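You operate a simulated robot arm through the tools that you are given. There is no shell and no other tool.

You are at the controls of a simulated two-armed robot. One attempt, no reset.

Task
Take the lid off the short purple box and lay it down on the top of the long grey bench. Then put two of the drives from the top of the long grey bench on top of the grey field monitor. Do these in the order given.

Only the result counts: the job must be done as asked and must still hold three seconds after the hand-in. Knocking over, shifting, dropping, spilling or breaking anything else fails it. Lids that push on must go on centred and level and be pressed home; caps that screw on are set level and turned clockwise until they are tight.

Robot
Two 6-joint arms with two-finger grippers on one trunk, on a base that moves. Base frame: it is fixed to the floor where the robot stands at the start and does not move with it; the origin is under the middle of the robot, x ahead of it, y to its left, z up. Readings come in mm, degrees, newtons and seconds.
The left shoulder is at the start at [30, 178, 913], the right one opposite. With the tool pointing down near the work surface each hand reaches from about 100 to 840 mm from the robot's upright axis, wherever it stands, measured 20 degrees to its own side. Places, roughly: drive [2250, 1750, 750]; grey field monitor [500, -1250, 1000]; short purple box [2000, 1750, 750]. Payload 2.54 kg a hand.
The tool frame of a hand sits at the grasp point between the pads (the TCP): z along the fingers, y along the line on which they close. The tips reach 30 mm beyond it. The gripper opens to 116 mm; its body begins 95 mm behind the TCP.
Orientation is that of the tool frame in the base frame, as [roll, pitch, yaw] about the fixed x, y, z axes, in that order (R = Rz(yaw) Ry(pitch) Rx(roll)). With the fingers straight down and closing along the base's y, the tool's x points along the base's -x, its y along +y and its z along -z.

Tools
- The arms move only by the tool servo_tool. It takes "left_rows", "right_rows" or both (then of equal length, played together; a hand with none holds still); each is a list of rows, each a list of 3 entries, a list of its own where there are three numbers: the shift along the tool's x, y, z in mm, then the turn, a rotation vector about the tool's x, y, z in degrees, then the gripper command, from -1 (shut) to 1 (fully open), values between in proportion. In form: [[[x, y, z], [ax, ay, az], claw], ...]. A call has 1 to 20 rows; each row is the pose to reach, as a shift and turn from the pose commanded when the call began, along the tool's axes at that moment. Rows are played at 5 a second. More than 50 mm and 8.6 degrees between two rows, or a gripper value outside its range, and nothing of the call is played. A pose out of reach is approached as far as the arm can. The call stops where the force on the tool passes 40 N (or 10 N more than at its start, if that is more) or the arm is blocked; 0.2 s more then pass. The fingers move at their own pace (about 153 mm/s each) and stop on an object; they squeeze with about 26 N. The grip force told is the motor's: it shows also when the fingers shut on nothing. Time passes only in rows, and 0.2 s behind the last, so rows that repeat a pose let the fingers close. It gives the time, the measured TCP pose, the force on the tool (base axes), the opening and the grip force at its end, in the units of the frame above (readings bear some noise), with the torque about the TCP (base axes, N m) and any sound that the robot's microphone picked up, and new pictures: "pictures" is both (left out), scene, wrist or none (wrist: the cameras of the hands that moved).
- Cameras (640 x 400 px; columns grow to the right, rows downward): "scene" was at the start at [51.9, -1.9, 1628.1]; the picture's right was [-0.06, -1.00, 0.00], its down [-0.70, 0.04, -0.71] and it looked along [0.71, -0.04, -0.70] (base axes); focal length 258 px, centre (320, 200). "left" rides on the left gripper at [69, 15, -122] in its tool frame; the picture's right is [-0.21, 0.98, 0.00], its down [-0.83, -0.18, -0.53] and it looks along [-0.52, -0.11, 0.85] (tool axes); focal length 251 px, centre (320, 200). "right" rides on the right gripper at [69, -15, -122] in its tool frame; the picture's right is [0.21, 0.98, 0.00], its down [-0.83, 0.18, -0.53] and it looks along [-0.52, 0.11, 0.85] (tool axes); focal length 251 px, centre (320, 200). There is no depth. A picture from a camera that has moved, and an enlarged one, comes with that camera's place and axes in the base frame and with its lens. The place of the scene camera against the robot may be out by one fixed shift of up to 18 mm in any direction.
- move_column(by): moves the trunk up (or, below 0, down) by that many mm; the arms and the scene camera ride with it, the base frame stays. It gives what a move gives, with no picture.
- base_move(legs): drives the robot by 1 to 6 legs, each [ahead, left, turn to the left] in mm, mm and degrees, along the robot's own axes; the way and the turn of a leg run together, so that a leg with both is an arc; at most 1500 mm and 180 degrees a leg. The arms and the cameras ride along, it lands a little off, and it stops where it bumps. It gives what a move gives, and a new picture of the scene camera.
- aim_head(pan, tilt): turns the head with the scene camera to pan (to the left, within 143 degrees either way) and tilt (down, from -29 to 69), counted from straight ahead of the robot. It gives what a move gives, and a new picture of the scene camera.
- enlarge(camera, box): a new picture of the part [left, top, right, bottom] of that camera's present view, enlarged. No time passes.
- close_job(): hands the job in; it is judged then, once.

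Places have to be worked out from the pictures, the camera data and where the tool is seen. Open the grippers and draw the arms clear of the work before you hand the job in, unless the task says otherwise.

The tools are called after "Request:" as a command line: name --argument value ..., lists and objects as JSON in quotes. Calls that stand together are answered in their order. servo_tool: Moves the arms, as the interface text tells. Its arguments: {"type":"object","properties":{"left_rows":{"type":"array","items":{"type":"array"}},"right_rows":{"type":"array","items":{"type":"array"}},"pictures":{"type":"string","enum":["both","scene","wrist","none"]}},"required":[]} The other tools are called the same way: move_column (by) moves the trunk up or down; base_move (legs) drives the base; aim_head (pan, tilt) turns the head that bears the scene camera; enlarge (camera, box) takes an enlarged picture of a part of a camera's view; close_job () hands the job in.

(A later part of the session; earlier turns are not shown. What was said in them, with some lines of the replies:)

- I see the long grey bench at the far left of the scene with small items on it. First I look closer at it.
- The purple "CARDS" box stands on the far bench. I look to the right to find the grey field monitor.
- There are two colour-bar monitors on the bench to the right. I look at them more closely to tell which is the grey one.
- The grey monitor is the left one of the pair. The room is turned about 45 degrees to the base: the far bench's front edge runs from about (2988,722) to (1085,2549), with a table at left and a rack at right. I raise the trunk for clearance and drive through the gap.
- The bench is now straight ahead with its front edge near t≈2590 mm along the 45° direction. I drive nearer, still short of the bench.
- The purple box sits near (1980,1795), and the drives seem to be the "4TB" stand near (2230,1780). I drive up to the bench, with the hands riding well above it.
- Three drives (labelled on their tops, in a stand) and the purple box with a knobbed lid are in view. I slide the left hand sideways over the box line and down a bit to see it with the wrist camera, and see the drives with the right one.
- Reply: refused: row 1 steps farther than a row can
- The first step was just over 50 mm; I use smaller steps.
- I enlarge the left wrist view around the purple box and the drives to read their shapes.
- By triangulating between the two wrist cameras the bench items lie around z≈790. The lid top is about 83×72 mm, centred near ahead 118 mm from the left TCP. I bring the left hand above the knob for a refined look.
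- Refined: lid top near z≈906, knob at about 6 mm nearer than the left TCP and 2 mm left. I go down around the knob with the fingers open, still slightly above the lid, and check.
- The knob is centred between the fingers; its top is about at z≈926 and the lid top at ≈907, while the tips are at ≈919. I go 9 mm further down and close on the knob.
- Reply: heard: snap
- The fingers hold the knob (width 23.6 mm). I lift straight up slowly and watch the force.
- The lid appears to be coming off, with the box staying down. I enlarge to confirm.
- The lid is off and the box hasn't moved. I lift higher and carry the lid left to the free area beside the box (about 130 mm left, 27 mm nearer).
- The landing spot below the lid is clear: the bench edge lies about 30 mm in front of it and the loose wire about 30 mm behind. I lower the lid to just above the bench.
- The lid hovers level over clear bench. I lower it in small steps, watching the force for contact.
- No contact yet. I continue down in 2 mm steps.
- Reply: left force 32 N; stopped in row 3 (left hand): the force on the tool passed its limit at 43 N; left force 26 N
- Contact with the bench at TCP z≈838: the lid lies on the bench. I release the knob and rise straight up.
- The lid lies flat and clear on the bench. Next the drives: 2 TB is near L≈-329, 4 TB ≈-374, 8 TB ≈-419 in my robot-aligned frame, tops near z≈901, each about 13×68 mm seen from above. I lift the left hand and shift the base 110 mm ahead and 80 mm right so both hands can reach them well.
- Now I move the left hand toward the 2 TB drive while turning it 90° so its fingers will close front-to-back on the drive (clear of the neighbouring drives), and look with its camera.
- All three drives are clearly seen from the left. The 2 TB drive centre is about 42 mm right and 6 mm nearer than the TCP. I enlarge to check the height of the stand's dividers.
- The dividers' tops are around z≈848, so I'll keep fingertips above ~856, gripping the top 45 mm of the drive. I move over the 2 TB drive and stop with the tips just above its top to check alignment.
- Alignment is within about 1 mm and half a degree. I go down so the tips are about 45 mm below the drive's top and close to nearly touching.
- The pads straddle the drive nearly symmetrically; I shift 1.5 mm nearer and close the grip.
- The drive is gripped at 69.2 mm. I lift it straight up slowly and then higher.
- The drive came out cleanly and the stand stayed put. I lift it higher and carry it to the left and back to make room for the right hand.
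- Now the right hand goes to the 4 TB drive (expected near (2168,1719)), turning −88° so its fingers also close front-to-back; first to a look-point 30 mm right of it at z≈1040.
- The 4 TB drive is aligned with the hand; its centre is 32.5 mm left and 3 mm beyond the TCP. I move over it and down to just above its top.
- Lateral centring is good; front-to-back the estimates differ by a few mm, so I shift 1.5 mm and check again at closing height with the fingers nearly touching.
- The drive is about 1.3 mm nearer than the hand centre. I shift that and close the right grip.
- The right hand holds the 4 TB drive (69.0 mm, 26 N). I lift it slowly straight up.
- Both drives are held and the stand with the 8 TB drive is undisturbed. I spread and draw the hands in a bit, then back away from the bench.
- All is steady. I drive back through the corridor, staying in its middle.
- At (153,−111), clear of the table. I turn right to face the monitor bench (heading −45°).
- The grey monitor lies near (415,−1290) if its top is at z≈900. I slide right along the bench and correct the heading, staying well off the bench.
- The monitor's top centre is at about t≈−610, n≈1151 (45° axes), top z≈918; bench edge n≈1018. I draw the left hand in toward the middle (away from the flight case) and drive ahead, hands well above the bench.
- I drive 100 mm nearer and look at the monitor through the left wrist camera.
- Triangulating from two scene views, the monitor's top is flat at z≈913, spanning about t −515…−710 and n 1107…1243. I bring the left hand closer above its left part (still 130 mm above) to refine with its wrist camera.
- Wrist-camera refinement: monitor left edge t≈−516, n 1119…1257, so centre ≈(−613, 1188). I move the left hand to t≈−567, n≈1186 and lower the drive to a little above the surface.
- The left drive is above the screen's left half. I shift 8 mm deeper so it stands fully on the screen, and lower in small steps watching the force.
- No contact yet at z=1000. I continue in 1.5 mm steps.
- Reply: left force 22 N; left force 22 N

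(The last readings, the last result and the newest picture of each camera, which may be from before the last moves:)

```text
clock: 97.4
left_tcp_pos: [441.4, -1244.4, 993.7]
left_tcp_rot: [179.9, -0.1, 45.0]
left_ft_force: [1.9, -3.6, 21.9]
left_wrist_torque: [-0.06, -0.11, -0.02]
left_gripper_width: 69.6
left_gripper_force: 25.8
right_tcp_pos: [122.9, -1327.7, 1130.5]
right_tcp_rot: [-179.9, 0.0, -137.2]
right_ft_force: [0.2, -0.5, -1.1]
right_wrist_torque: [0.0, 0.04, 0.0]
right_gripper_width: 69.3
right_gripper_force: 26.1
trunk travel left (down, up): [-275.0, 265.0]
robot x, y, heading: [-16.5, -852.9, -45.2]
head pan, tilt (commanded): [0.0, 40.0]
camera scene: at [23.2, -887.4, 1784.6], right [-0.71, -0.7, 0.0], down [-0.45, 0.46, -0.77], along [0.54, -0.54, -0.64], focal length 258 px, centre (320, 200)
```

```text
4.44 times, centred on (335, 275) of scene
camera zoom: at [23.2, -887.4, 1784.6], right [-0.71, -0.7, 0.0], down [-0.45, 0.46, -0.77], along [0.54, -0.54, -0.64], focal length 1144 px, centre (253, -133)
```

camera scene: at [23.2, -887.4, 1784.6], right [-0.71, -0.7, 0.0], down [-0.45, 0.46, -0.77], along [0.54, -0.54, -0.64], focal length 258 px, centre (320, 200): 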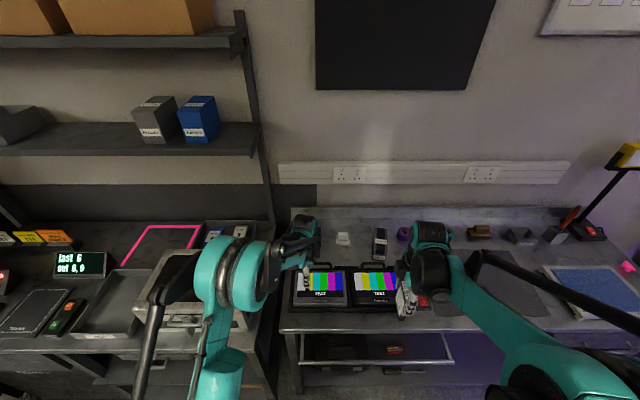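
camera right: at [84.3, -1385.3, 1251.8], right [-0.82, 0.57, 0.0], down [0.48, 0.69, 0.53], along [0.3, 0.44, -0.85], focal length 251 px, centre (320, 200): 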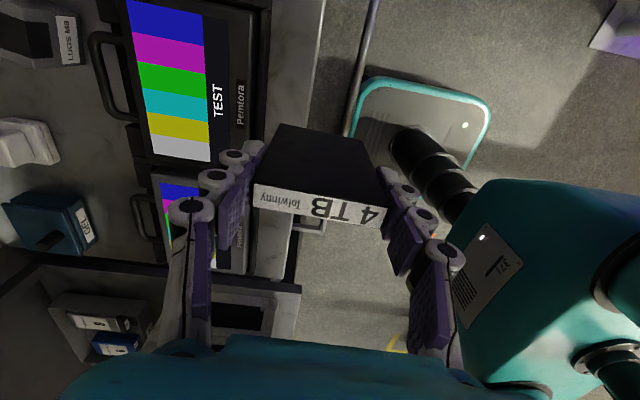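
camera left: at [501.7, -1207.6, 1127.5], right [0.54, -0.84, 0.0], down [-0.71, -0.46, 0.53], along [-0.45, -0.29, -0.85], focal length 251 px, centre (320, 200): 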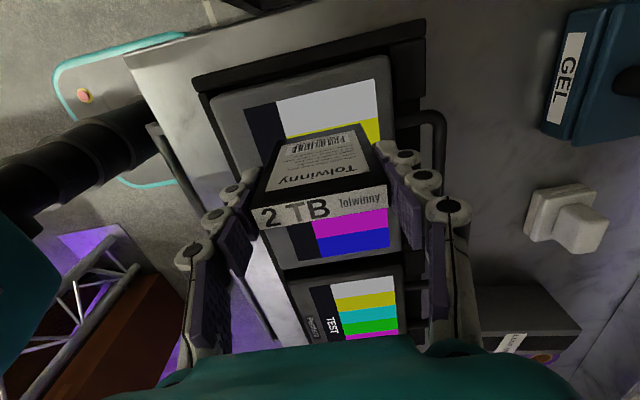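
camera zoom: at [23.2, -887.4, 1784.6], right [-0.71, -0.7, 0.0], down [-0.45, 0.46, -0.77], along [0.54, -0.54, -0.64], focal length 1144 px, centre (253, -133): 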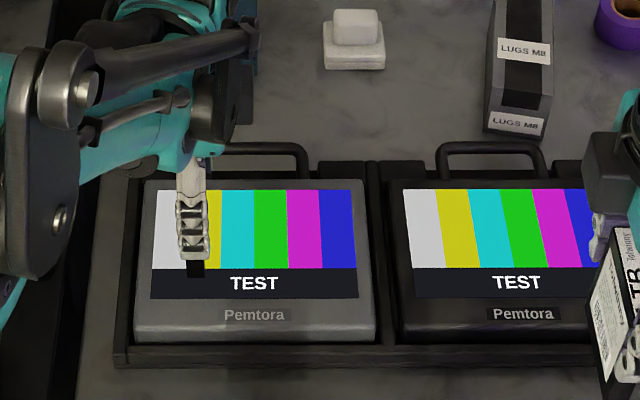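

The drive is pressed on the monitor (22 N, bottom flush). I open the fingers gently in small steps and check that it stands.

Request:
servo_tool --left_rows '[[[0, 0, 0], [0, 0, 0], 0.22], [[0, 0, 0], [0, 0, 0], 0.26], [[0, 0, 0], [0, 0, 0], 0.32], [[0, 0, 0], [0, 0, 0], 0.42], [[0, 0, 0], [0, 0, 0], 0.55]]' --pictures "both"

Request:
enlarge --camera "left" --box '[160, 40, 480, 300]'

```text
clock: 98.6
left_tcp_pos: [442.1, -1246.7, 993.2]
left_tcp_rot: [179.9, 0.0, 44.9]
left_ft_force: [0.6, 0.0, -0.3]
left_wrist_torque: [0.03, 0.02, 0.0]
left_gripper_width: 90.1
left_gripper_force: 0.0
right_tcp_pos: [125.5, -1328.5, 1129.0]
right_tcp_rot: [-179.9, 0.0, -137.1]
right_ft_force: [-0.1, 0.9, -0.9]
right_wrist_torque: [-0.02, -0.04, 0.0]
right_gripper_width: 69.1
right_gripper_force: 26.2
trunk travel left (down, up): [-275.0, 265.0]
robot x, y, heading: [-14.3, -849.1, -45.4]
head pan, tilt (commanded): [0.0, 40.0]
camera scene: at [24.9, -888.6, 1784.5], right [-0.71, -0.7, 0.0], down [-0.45, 0.46, -0.77], along [0.54, -0.54, -0.64], focal length 258 px, centre (320, 200)
camera left: at [501.5, -1207.8, 1114.8], right [0.54, -0.84, 0.0], down [-0.71, -0.46, 0.53], along [-0.45, -0.29, -0.85], focal length 251 px, centre (320, 200)
```

scene: 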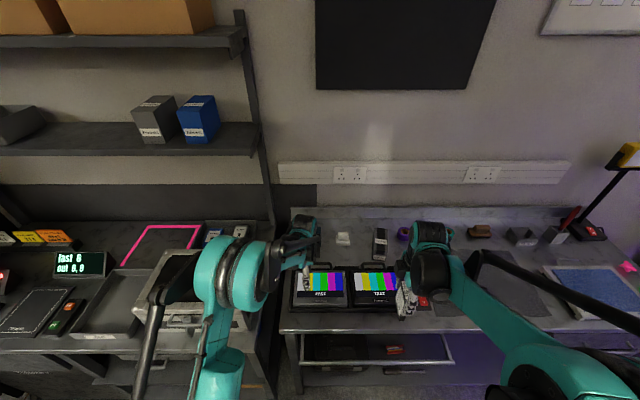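
left: 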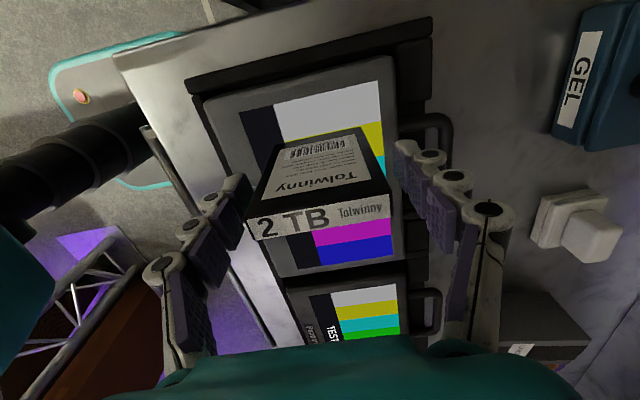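

```text
1.54 times, centred on (320, 170) of left
camera zoom: at [501.5, -1207.8, 1114.8], right [0.54, -0.84, 0.0], down [-0.71, -0.46, 0.53], along [-0.45, -0.29, -0.85], focal length 387 px, centre (320, 246)
```

zoom: 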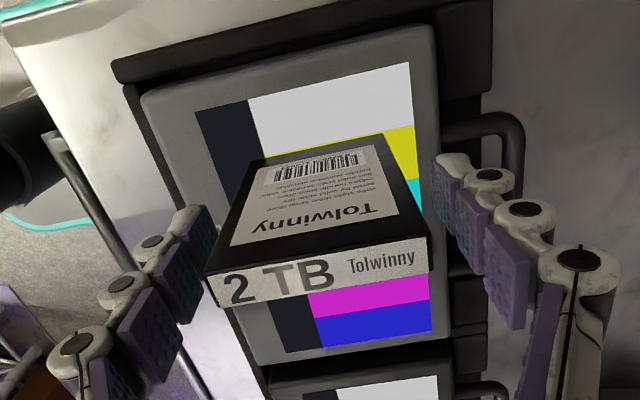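

The 2 TB drive stands free. I open fully and rise straight up, then draw the left hand back and left.

Request:
servo_tool --left_rows '[[[0, 0, 0], [0, 0, 0], 0.8], [[0, 0, 0], [0, 0, 0], 1], [[0, 0, -15], [0, 0, 0], 1], [[0, 0, -40], [0, 0, 0], 1], [[0, 0, -75], [0, 0, 0], 1], [[0, 0, -110], [0, 0, 0], 1], [[0, 0, -145], [0, 0, 0], 1], [[0, 0, -170], [0, 0, 0], 1]]' --pictures "both"

Request:
enlarge --camera "scene" --box '[270, 230, 400, 320]'

```text
clock: 100.4
left_tcp_pos: [440.5, -1248.0, 1161.7]
left_tcp_rot: [179.9, -0.1, 45.0]
left_ft_force: [0.3, -0.1, 0.2]
left_wrist_torque: [-0.01, 0.0, 0.0]
left_gripper_width: 116.1
left_gripper_force: 0.0
right_tcp_pos: [125.2, -1327.6, 1128.9]
right_tcp_rot: [180.0, 0.0, -137.2]
right_ft_force: [-0.3, -0.6, -1.4]
right_wrist_torque: [0.0, 0.01, -0.01]
right_gripper_width: 69.1
right_gripper_force: 26.0
trunk travel left (down, up): [-275.0, 265.0]
robot x, y, heading: [-14.0, -850.8, -45.6]
head pan, tilt (commanded): [0.0, 40.0]
camera scene: at [24.4, -888.1, 1784.5], right [-0.71, -0.7, 0.0], down [-0.45, 0.46, -0.77], along [0.54, -0.54, -0.64], focal length 258 px, centre (320, 200)
camera left: at [500.7, -1208.3, 1284.5], right [0.54, -0.84, 0.0], down [-0.71, -0.46, 0.53], along [-0.45, -0.29, -0.85], focal length 251 px, centre (320, 200)
```

scene: 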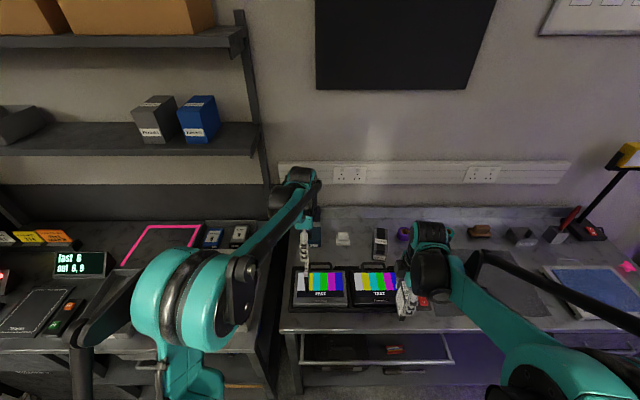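
left: 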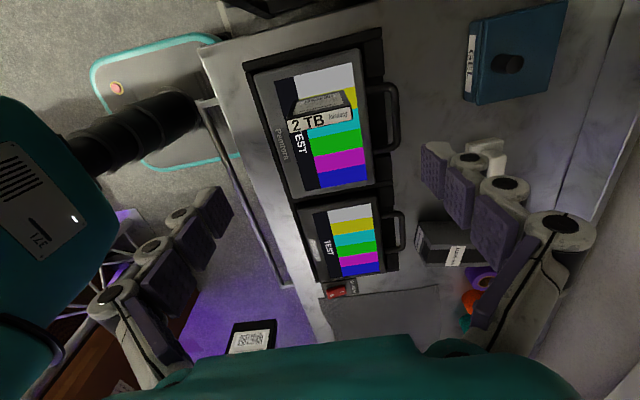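

```text
4.44 times, centred on (335, 275) of scene
camera zoom: at [24.4, -888.1, 1784.5], right [-0.71, -0.7, 0.0], down [-0.45, 0.46, -0.77], along [0.54, -0.54, -0.64], focal length 1144 px, centre (253, -133)
```

zoom: 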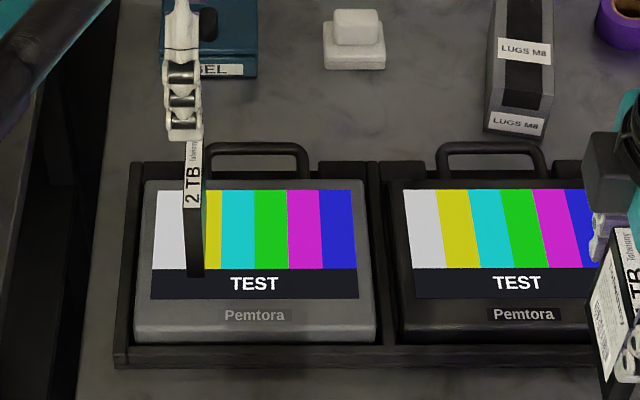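

The 2 TB drive stands upright on the grey monitor. I withdraw the left hand to the left/back and bring the right hand with the 4 TB drive over t≈−657, n≈1194.

Request:
servo_tool --left_rows '[[[30, -25, 0], [0, 0, 0], 1], [[60, -50, 0], [0, 0, 0], 1], [[90, -80, 0], [0, 0, 0], 1], [[120, -110, 0], [0, 0, 0], 1], [[120, -130, 0], [0, 0, 0], 1], [[120, -130, 0], [0, 0, 0], 1], [[120, -130, 0], [0, 0, 0], 1], [[120, -130, 0], [0, 0, 0], 1]]' --right_rows '[[[0, 0, -15], [0, 0, 0], -1], [[-25, -20, -20], [0, 0, -0.4], -1], [[-55, -44, -20], [0, 0, -0.8], -1], [[-90, -72, -20], [0, 0, -1.2], -1], [[-125, -100, -20], [0, 0, -1.6], -1], [[-160, -128, -20], [0, 0, -2], -1], [[-199, -159, -20], [0, 0, -2.2], -1], [[-199, -159, -20], [0, 0, -2.2], -1]]' --pictures "both"

Request:
enlarge --camera "right" --box '[100, 40, 500, 290]'

Request:
enlarge --camera "scene" --box '[270, 200, 430, 320]'

```text
clock: 102.2
left_tcp_pos: [433.7, -1069.1, 1162.2]
left_tcp_rot: [179.8, -0.1, 44.9]
left_ft_force: [-0.4, -1.4, 0.6]
left_wrist_torque: [-0.01, -0.05, 0.03]
left_gripper_width: 115.8
left_gripper_force: 0.1
right_tcp_pos: [376.7, -1308.4, 1151.4]
right_tcp_rot: [-179.9, 0.0, -135.1]
right_ft_force: [-0.1, -1.5, -1.1]
right_wrist_torque: [0.05, -0.01, 0.01]
right_gripper_width: 69.7
right_gripper_force: 26.2
trunk travel left (down, up): [-275.0, 265.0]
robot x, y, heading: [-13.2, -848.9, -45.1]
head pan, tilt (commanded): [0.0, 40.0]
camera scene: at [22.9, -888.4, 1784.6], right [-0.71, -0.7, 0.0], down [-0.45, 0.46, -0.77], along [0.54, -0.54, -0.64], focal length 258 px, centre (320, 200)
camera right: at [338.3, -1367.7, 1273.2], right [-0.84, 0.54, 0.0], down [0.46, 0.71, 0.53], along [0.29, 0.45, -0.85], focal length 251 px, centre (320, 200)
camera left: at [491.8, -1031.3, 1284.4], right [0.54, -0.84, 0.0], down [-0.71, -0.46, 0.53], along [-0.45, -0.29, -0.85], focal length 251 px, centre (320, 200)
```

scene: 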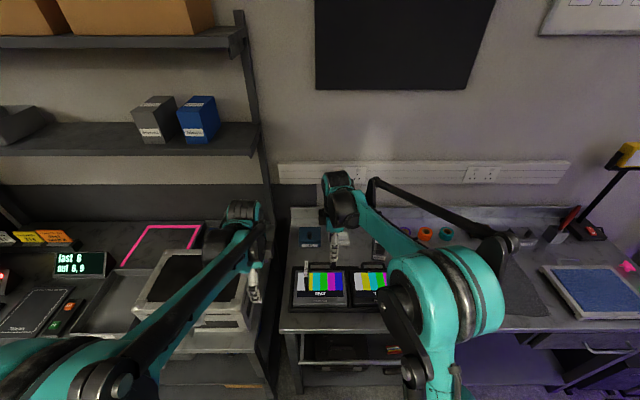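
right: 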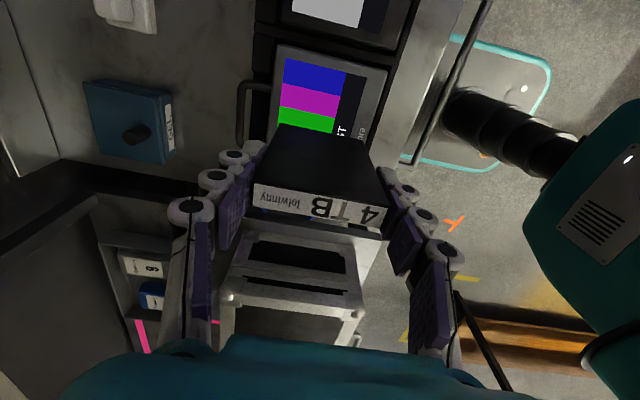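
left: 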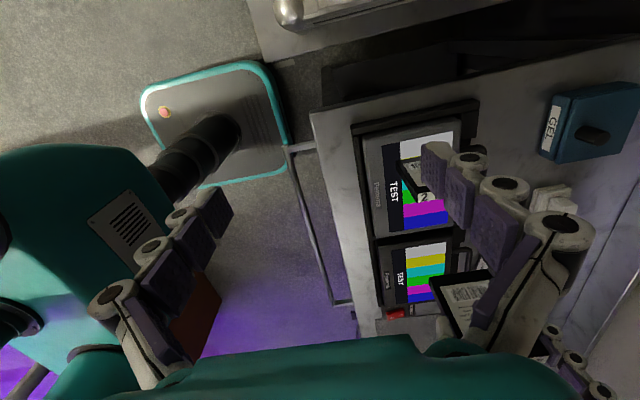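

```text
1.60 times, centred on (300, 165) of right
camera zoom: at [338.3, -1367.7, 1273.2], right [-0.84, 0.54, 0.0], down [0.46, 0.71, 0.53], along [0.29, 0.45, -0.85], focal length 402 px, centre (352, 256)
```

zoom: 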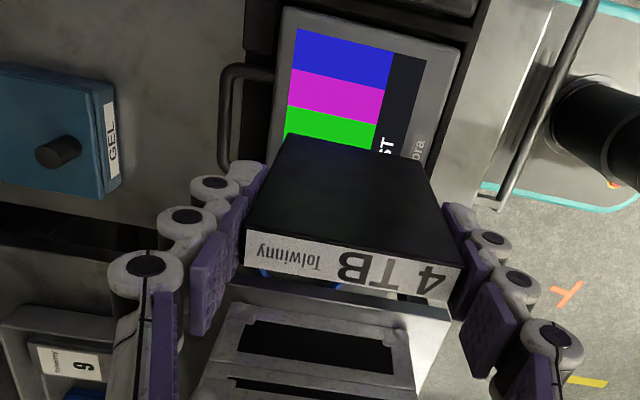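

```text
3.33 times, centred on (350, 260) of scene
camera zoom: at [22.9, -888.4, 1784.6], right [-0.71, -0.7, 0.0], down [-0.45, 0.46, -0.77], along [0.54, -0.54, -0.64], focal length 858 px, centre (220, 0)
```

zoom: 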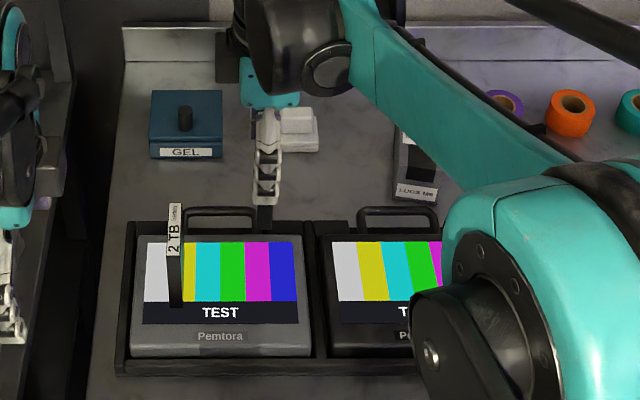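

The right hand is at t≈−659, n≈1191, with the monitor's right edge at t≈−716. I lower the 4 TB drive to just above the screen.

Request:
servo_tool --right_rows '[[[0, -1, 35], [0, 0, 0], -1], [[0, -2, 70], [0, 0, 0], -1], [[0, -2, 100], [0, 0, 0], -1], [[0, -2, 125], [0, 0, 0], -1], [[0, -2, 140], [0, 0, 0], -1], [[0, -2, 145], [0, 0, 0], -1]]' --pictures "both"

Request:
enlarge --camera "scene" --box '[270, 220, 400, 320]'

```text
clock: 103.6
left_tcp_pos: [433.4, -1069.7, 1161.8]
left_tcp_rot: [180.0, -0.1, 45.0]
left_ft_force: [0.3, -0.5, 1.1]
left_wrist_torque: [0.0, 0.0, 0.0]
left_gripper_width: 115.9
left_gripper_force: 0.1
right_tcp_pos: [379.4, -1309.4, 1004.6]
right_tcp_rot: [179.9, 0.0, -135.1]
right_ft_force: [-0.2, -0.7, -1.6]
right_wrist_torque: [-0.01, 0.02, 0.02]
right_gripper_width: 69.3
right_gripper_force: 26.0
trunk travel left (down, up): [-275.0, 265.0]
robot x, y, heading: [-17.5, -851.9, -45.2]
head pan, tilt (commanded): [0.0, 40.0]
camera scene: at [24.9, -888.5, 1784.5], right [-0.71, -0.7, 0.0], down [-0.45, 0.46, -0.77], along [0.54, -0.54, -0.64], focal length 258 px, centre (320, 200)
camera right: at [340.9, -1369.0, 1126.3], right [-0.84, 0.54, 0.0], down [0.46, 0.71, 0.53], along [0.29, 0.45, -0.85], focal length 251 px, centre (320, 200)
```

scene: 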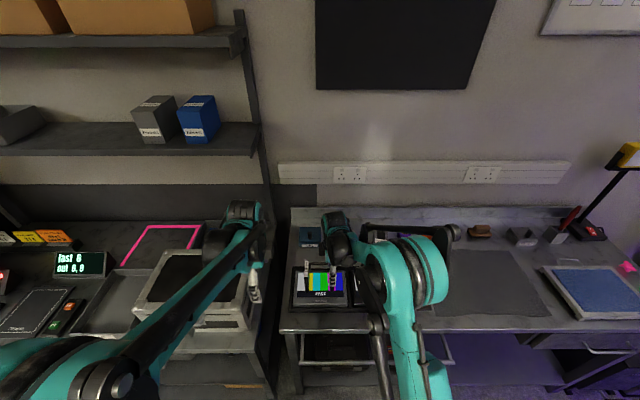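
right: 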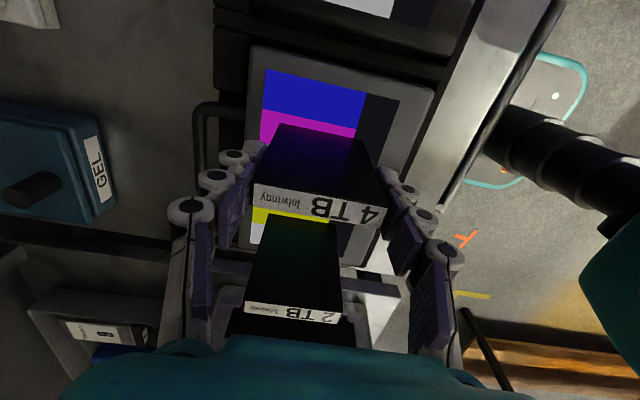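

```text
4.00 times, centred on (335, 270) of scene
camera zoom: at [24.9, -888.5, 1784.5], right [-0.71, -0.7, 0.0], down [-0.45, 0.46, -0.77], along [0.54, -0.54, -0.64], focal length 1030 px, centre (260, -80)
```

zoom: 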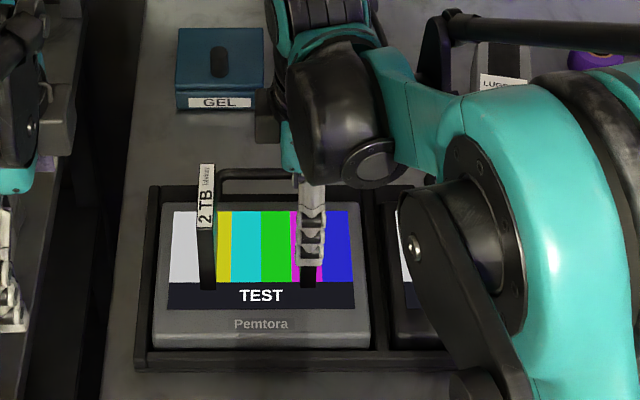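

The 4 TB drive is a few millimetres above the screen, 88 mm right of the first. I lower in 1.5 mm steps to contact.

Request:
servo_tool --right_rows '[[[0, 0, 1.5], [0, 0, 0], -1], [[0, 0, 3], [0, 0, 0], -1], [[0, 0, 4.5], [0, 0, 0], -1]]' --pictures "none"

Request:
servo_tool --right_rows '[[[0, 0, 1.5], [0, 0, 0], -1], [[0, 0, 3], [0, 0, 0], -1]]' --pictures "none"

```text
clock: 104.4
left_tcp_pos: [433.5, -1068.4, 1163.3]
left_tcp_rot: [179.9, -0.1, 44.9]
left_ft_force: [0.1, 0.2, 0.8]
left_wrist_torque: [0.0, 0.03, 0.0]
left_gripper_width: 115.9
left_gripper_force: 0.0
right_tcp_pos: [378.4, -1309.1, 1001.3]
right_tcp_rot: [-179.8, 0.1, -135.1]
right_ft_force: [2.7, -2.6, 22.4]
right_wrist_torque: [-0.15, -0.09, 0.01]
right_gripper_width: 69.4
right_gripper_force: 25.5
trunk travel left (down, up): [-275.0, 265.0]
robot x, y, heading: [-14.9, -851.2, -45.2]
head pan, tilt (commanded): [0.0, 40.0]
```

```text
clock: 105.0
left_tcp_pos: [434.3, -1068.5, 1161.8]
left_tcp_rot: [179.8, -0.1, 45.0]
left_ft_force: [0.5, 0.5, 0.5]
left_wrist_torque: [0.01, 0.0, -0.02]
left_gripper_width: 116.0
left_gripper_force: 0.0
right_tcp_pos: [379.9, -1309.0, 997.3]
right_tcp_rot: [-179.8, 0.1, -135.0]
right_ft_force: [4.2, -2.4, 20.9]
right_wrist_torque: [-0.11, -0.16, 0.01]
right_gripper_width: 69.7
right_gripper_force: 25.8
trunk travel left (down, up): [-275.0, 265.0]
robot x, y, heading: [-13.1, -851.9, -45.1]
head pan, tilt (commanded): [0.0, 40.0]
```

Contact is made and the drive is flush on the screen. I open the right fingers gently in small steps.

Request:
servo_tool --right_rows '[[[0, 0, 0], [0, 0, 0], 0.22], [[0, 0, 0], [0, 0, 0], 0.26], [[0, 0, 0], [0, 0, 0], 0.32], [[0, 0, 0], [0, 0, 0], 0.42], [[0, 0, 0], [0, 0, 0], 0.55]]' --pictures "both"

Request:
enlarge --camera "right" --box '[160, 40, 480, 300]'

```text
clock: 106.2
left_tcp_pos: [433.4, -1070.1, 1161.7]
left_tcp_rot: [180.0, -0.1, 45.0]
left_ft_force: [-0.5, 0.8, -0.8]
left_wrist_torque: [0.04, 0.03, 0.02]
left_gripper_width: 116.1
left_gripper_force: 0.0
right_tcp_pos: [380.0, -1309.8, 996.3]
right_tcp_rot: [-179.9, 0.1, -135.2]
right_ft_force: [0.4, -0.2, -0.2]
right_wrist_torque: [-0.01, 0.0, 0.0]
right_gripper_width: 89.9
right_gripper_force: 0.0
trunk travel left (down, up): [-275.0, 265.0]
robot x, y, heading: [-14.5, -852.1, -45.1]
head pan, tilt (commanded): [0.0, 40.0]
camera scene: at [24.9, -888.5, 1784.5], right [-0.71, -0.7, 0.0], down [-0.45, 0.46, -0.77], along [0.54, -0.54, -0.64], focal length 258 px, centre (320, 200)
camera right: at [341.0, -1369.9, 1118.5], right [-0.84, 0.54, 0.0], down [0.46, 0.71, 0.53], along [0.29, 0.45, -0.85], focal length 251 px, centre (320, 200)
```

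scene: 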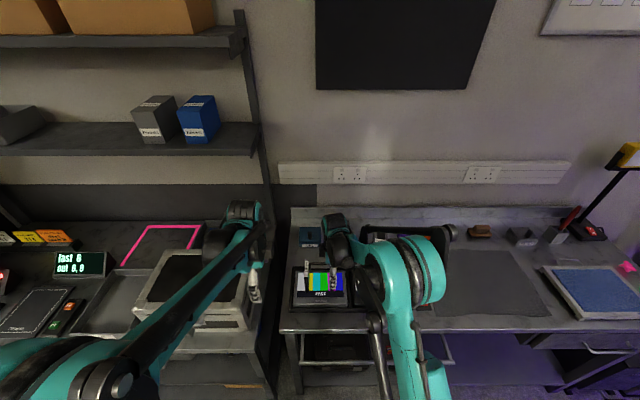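
right: 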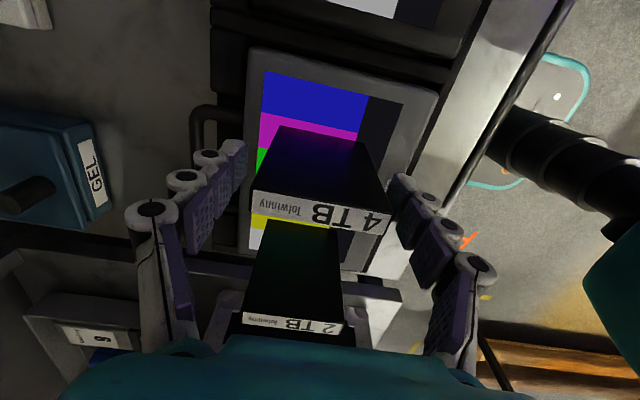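

```text
1.54 times, centred on (320, 170) of right
camera zoom: at [341.0, -1369.9, 1118.5], right [-0.84, 0.54, 0.0], down [0.46, 0.71, 0.53], along [0.29, 0.45, -0.85], focal length 387 px, centre (320, 246)
```

zoom: 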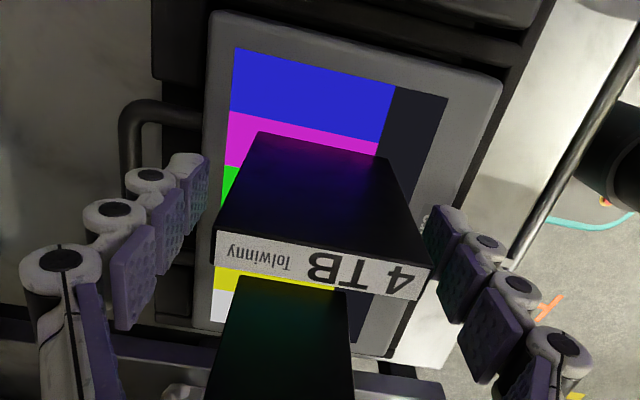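

The 4 TB drive stands free as well. I open fully and rise straight up, then check both drives.

Request:
servo_tool --right_rows '[[[0, 0, 0], [0, 0, 0], 0.8], [[0, 0, 0], [0, 0, 0], 1], [[0, 0, -15], [0, 0, 0], 1], [[0, 0, -40], [0, 0, 0], 1], [[0, 0, -75], [0, 0, 0], 1], [[0, 0, -110], [0, 0, 0], 1], [[0, 0, -145], [0, 0, 0], 1], [[0, 0, -175], [0, 0, 0], 1]]' --pictures "both"

Request:
enlarge --camera "scene" --box '[270, 220, 400, 320]'

```text
clock: 108.0
left_tcp_pos: [434.3, -1070.6, 1161.8]
left_tcp_rot: [179.9, -0.1, 45.0]
left_ft_force: [-0.3, 0.4, -0.5]
left_wrist_torque: [-0.01, -0.02, -0.02]
left_gripper_width: 115.8
left_gripper_force: 0.1
right_tcp_pos: [378.8, -1311.0, 1172.1]
right_tcp_rot: [180.0, -0.1, -135.0]
right_ft_force: [-0.1, -0.1, 0.6]
right_wrist_torque: [-0.01, -0.04, 0.01]
right_gripper_width: 116.1
right_gripper_force: 0.1
trunk travel left (down, up): [-275.0, 265.0]
robot x, y, heading: [-16.0, -850.8, -45.3]
head pan, tilt (commanded): [0.0, 40.0]
camera scene: at [24.3, -887.9, 1784.6], right [-0.71, -0.7, 0.0], down [-0.45, 0.46, -0.77], along [0.54, -0.54, -0.64], focal length 258 px, centre (320, 200)
camera right: at [340.8, -1369.9, 1294.7], right [-0.84, 0.54, 0.0], down [0.46, 0.71, 0.53], along [0.29, 0.45, -0.85], focal length 251 px, centre (320, 200)
```

scene: 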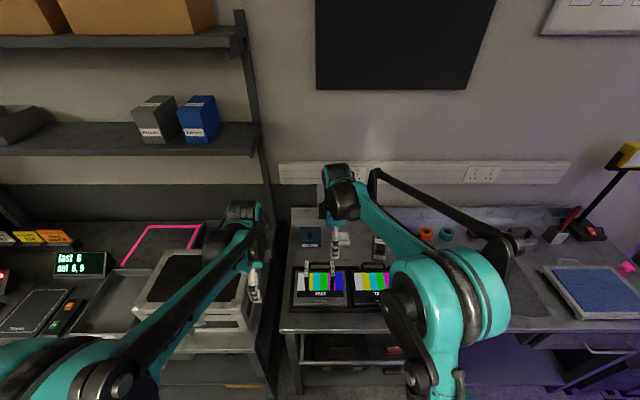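
right: 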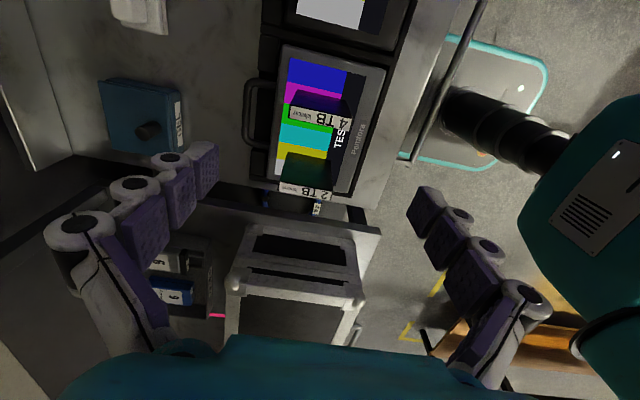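

```text
4.00 times, centred on (335, 270) of scene
camera zoom: at [24.3, -887.9, 1784.6], right [-0.71, -0.7, 0.0], down [-0.45, 0.46, -0.77], along [0.54, -0.54, -0.64], focal length 1030 px, centre (260, -80)
```

zoom: 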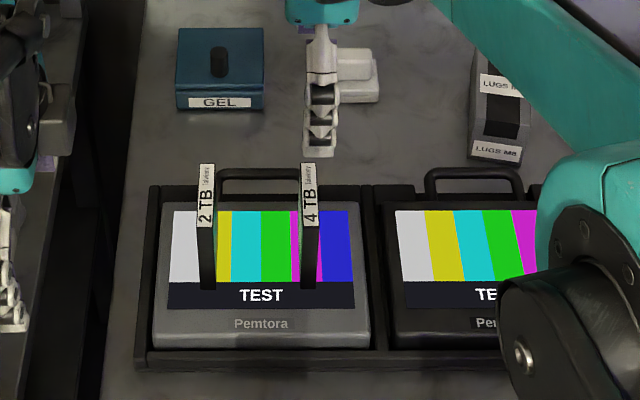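

Both drives stand upright on the grey monitor. I draw the arms back and reverse the base a little so everything is clear, then check once more.

Request:
servo_tool --left_rows '[[[0, -20, 0], [0, 0, 0], 1], [[0, -40, 0], [0, 0, 0], 1], [[0, -60, 0], [0, 0, 0], 1], [[0, -70, 0], [0, 0, 0], 1], [[0, -70, 0], [0, 0, 0], 1]]' --right_rows '[[[15, 30, 0], [0, 0, 0], 1], [[35, 65, 0], [0, 0, 0], 1], [[60, 100, 0], [0, 0, 0], 1], [[90, 135, 0], [0, 0, 0], 1], [[110, 170, 0], [0, 0, 0], 1]]' --pictures "none"

Request:
base_move --legs '[[-350, 0, 0]]'

Request:
enlarge --camera "scene" --box '[240, 160, 440, 280]'

```text
clock: 109.2
left_tcp_pos: [385.3, -1019.3, 1162.5]
left_tcp_rot: [180.0, 0.0, 45.1]
left_ft_force: [0.6, -0.3, 0.0]
left_wrist_torque: [-0.04, -0.04, 0.01]
left_gripper_width: 116.0
left_gripper_force: 0.0
right_tcp_pos: [180.3, -1266.9, 1172.3]
right_tcp_rot: [-179.9, -0.1, -135.1]
right_ft_force: [0.5, 0.1, -0.2]
right_wrist_torque: [-0.05, 0.0, -0.01]
right_gripper_width: 116.0
right_gripper_force: 0.1
trunk travel left (down, up): [-275.0, 265.0]
robot x, y, heading: [-11.9, -851.7, -45.0]
head pan, tilt (commanded): [0.0, 40.0]
```

```text
clock: 111.4
left_tcp_pos: [140.2, -772.4, 1163.5]
left_tcp_rot: [180.0, 0.0, 45.1]
left_ft_force: [-0.8, -0.7, 0.3]
left_wrist_torque: [0.01, -0.02, -0.03]
left_gripper_width: 116.2
left_gripper_force: 0.1
right_tcp_pos: [-63.5, -1020.6, 1172.3]
right_tcp_rot: [-180.0, 0.0, -135.0]
right_ft_force: [-0.3, 0.6, 0.6]
right_wrist_torque: [-0.06, -0.03, -0.01]
right_gripper_width: 116.1
right_gripper_force: 0.1
trunk travel left (down, up): [-275.0, 265.0]
robot x, y, heading: [-259.6, -607.8, -45.3]
head pan, tilt (commanded): [0.0, 40.0]
camera scene: at [-220.7, -641.0, 1784.6], right [-0.71, -0.7, 0.0], down [-0.45, 0.46, -0.77], along [0.54, -0.54, -0.64], focal length 258 px, centre (320, 200)
```

scene: 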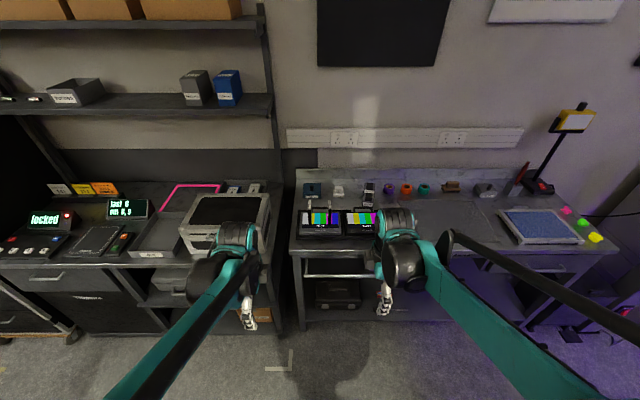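

```text
3.20 times, centred on (340, 220) of scene
camera zoom: at [-220.7, -641.0, 1784.6], right [-0.71, -0.7, 0.0], down [-0.45, 0.46, -0.77], along [0.54, -0.54, -0.64], focal length 824 px, centre (256, 136)
```

zoom: 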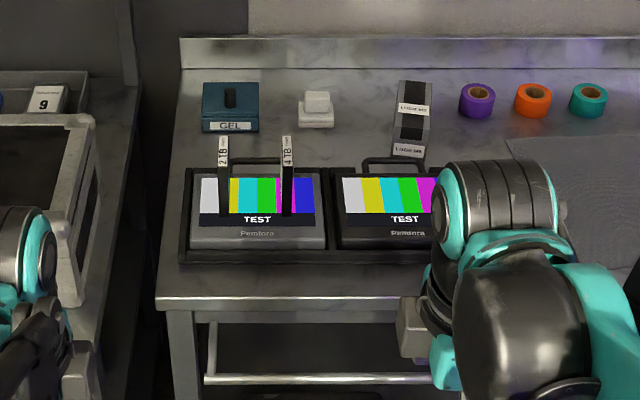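

Both drives stand steady on the grey monitor, arms clear. I take one last look toward the long bench to confirm that the lid and box are still fine.

Request:
aim_head --pan 88 --tilt 20

Request:
enlarge --camera "scene" --box '[220, 140, 420, 260]'

```text
clock: 113.0
left_tcp_pos: [141.1, -772.8, 1161.6]
left_tcp_rot: [179.9, -0.2, 45.0]
left_ft_force: [0.2, -0.7, 0.6]
left_wrist_torque: [0.02, -0.01, 0.03]
left_gripper_width: 115.9
left_gripper_force: 0.0
right_tcp_pos: [-63.8, -1022.9, 1172.2]
right_tcp_rot: [-179.9, 0.0, -135.0]
right_ft_force: [0.1, 0.1, 0.2]
right_wrist_torque: [0.02, 0.02, 0.01]
right_gripper_width: 116.3
right_gripper_force: 0.0
trunk travel left (down, up): [-275.0, 265.0]
robot x, y, heading: [-258.0, -605.8, -45.0]
head pan, tilt (commanded): [88.0, 20.0]
camera scene: at [-211.6, -518.1, 1815.9], right [0.68, -0.73, 0.0], down [-0.25, -0.23, -0.94], along [0.69, 0.64, -0.34], focal length 258 px, centre (320, 200)
```

scene: 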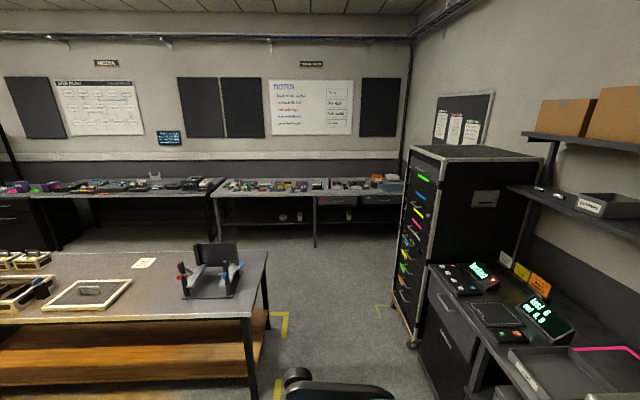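

```text
3.20 times, centred on (320, 200) of scene
camera zoom: at [-211.6, -518.1, 1815.9], right [0.68, -0.73, 0.0], down [-0.25, -0.23, -0.94], along [0.69, 0.64, -0.34], focal length 824 px, centre (320, 200)
```

zoom: 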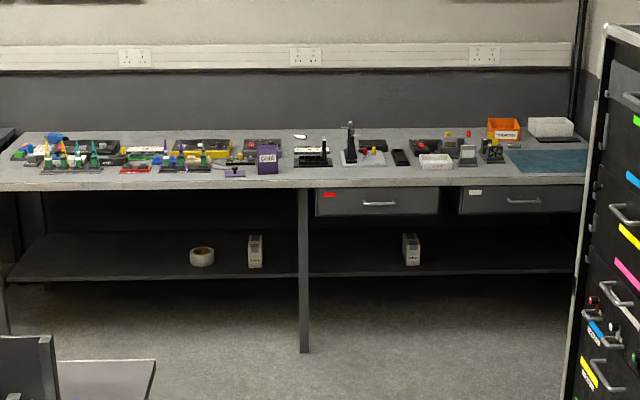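

The lid lies on the long bench beside the open box, the third drive is still in its stand, and both other drives stand on the grey monitor with the arms clear. I hand the job in.

Request:
close_job

```text
The job is handed in.
```

The job is handed in. In the last views everything was in place, but I haven't seen the judge's result.

- **Lid:** I lifted it off the short purple box by its knob and laid it flat on the long grey bench, just left of the box.
- **Drives:** I put the 2 TB and 4 TB drives on top of the grey field monitor. They stand upright on their narrow ends, about 90 mm apart. Both stayed standing after I released them and backed the robot away.
- **Everything else:** The 8 TB drive is still in its stand on the long bench, and I saw nothing else disturbed. I opened both grippers and drew the arms clear before handing in.

The weak point is that the drives stand on edge rather than lying flat, so a knock would tip them more easily.
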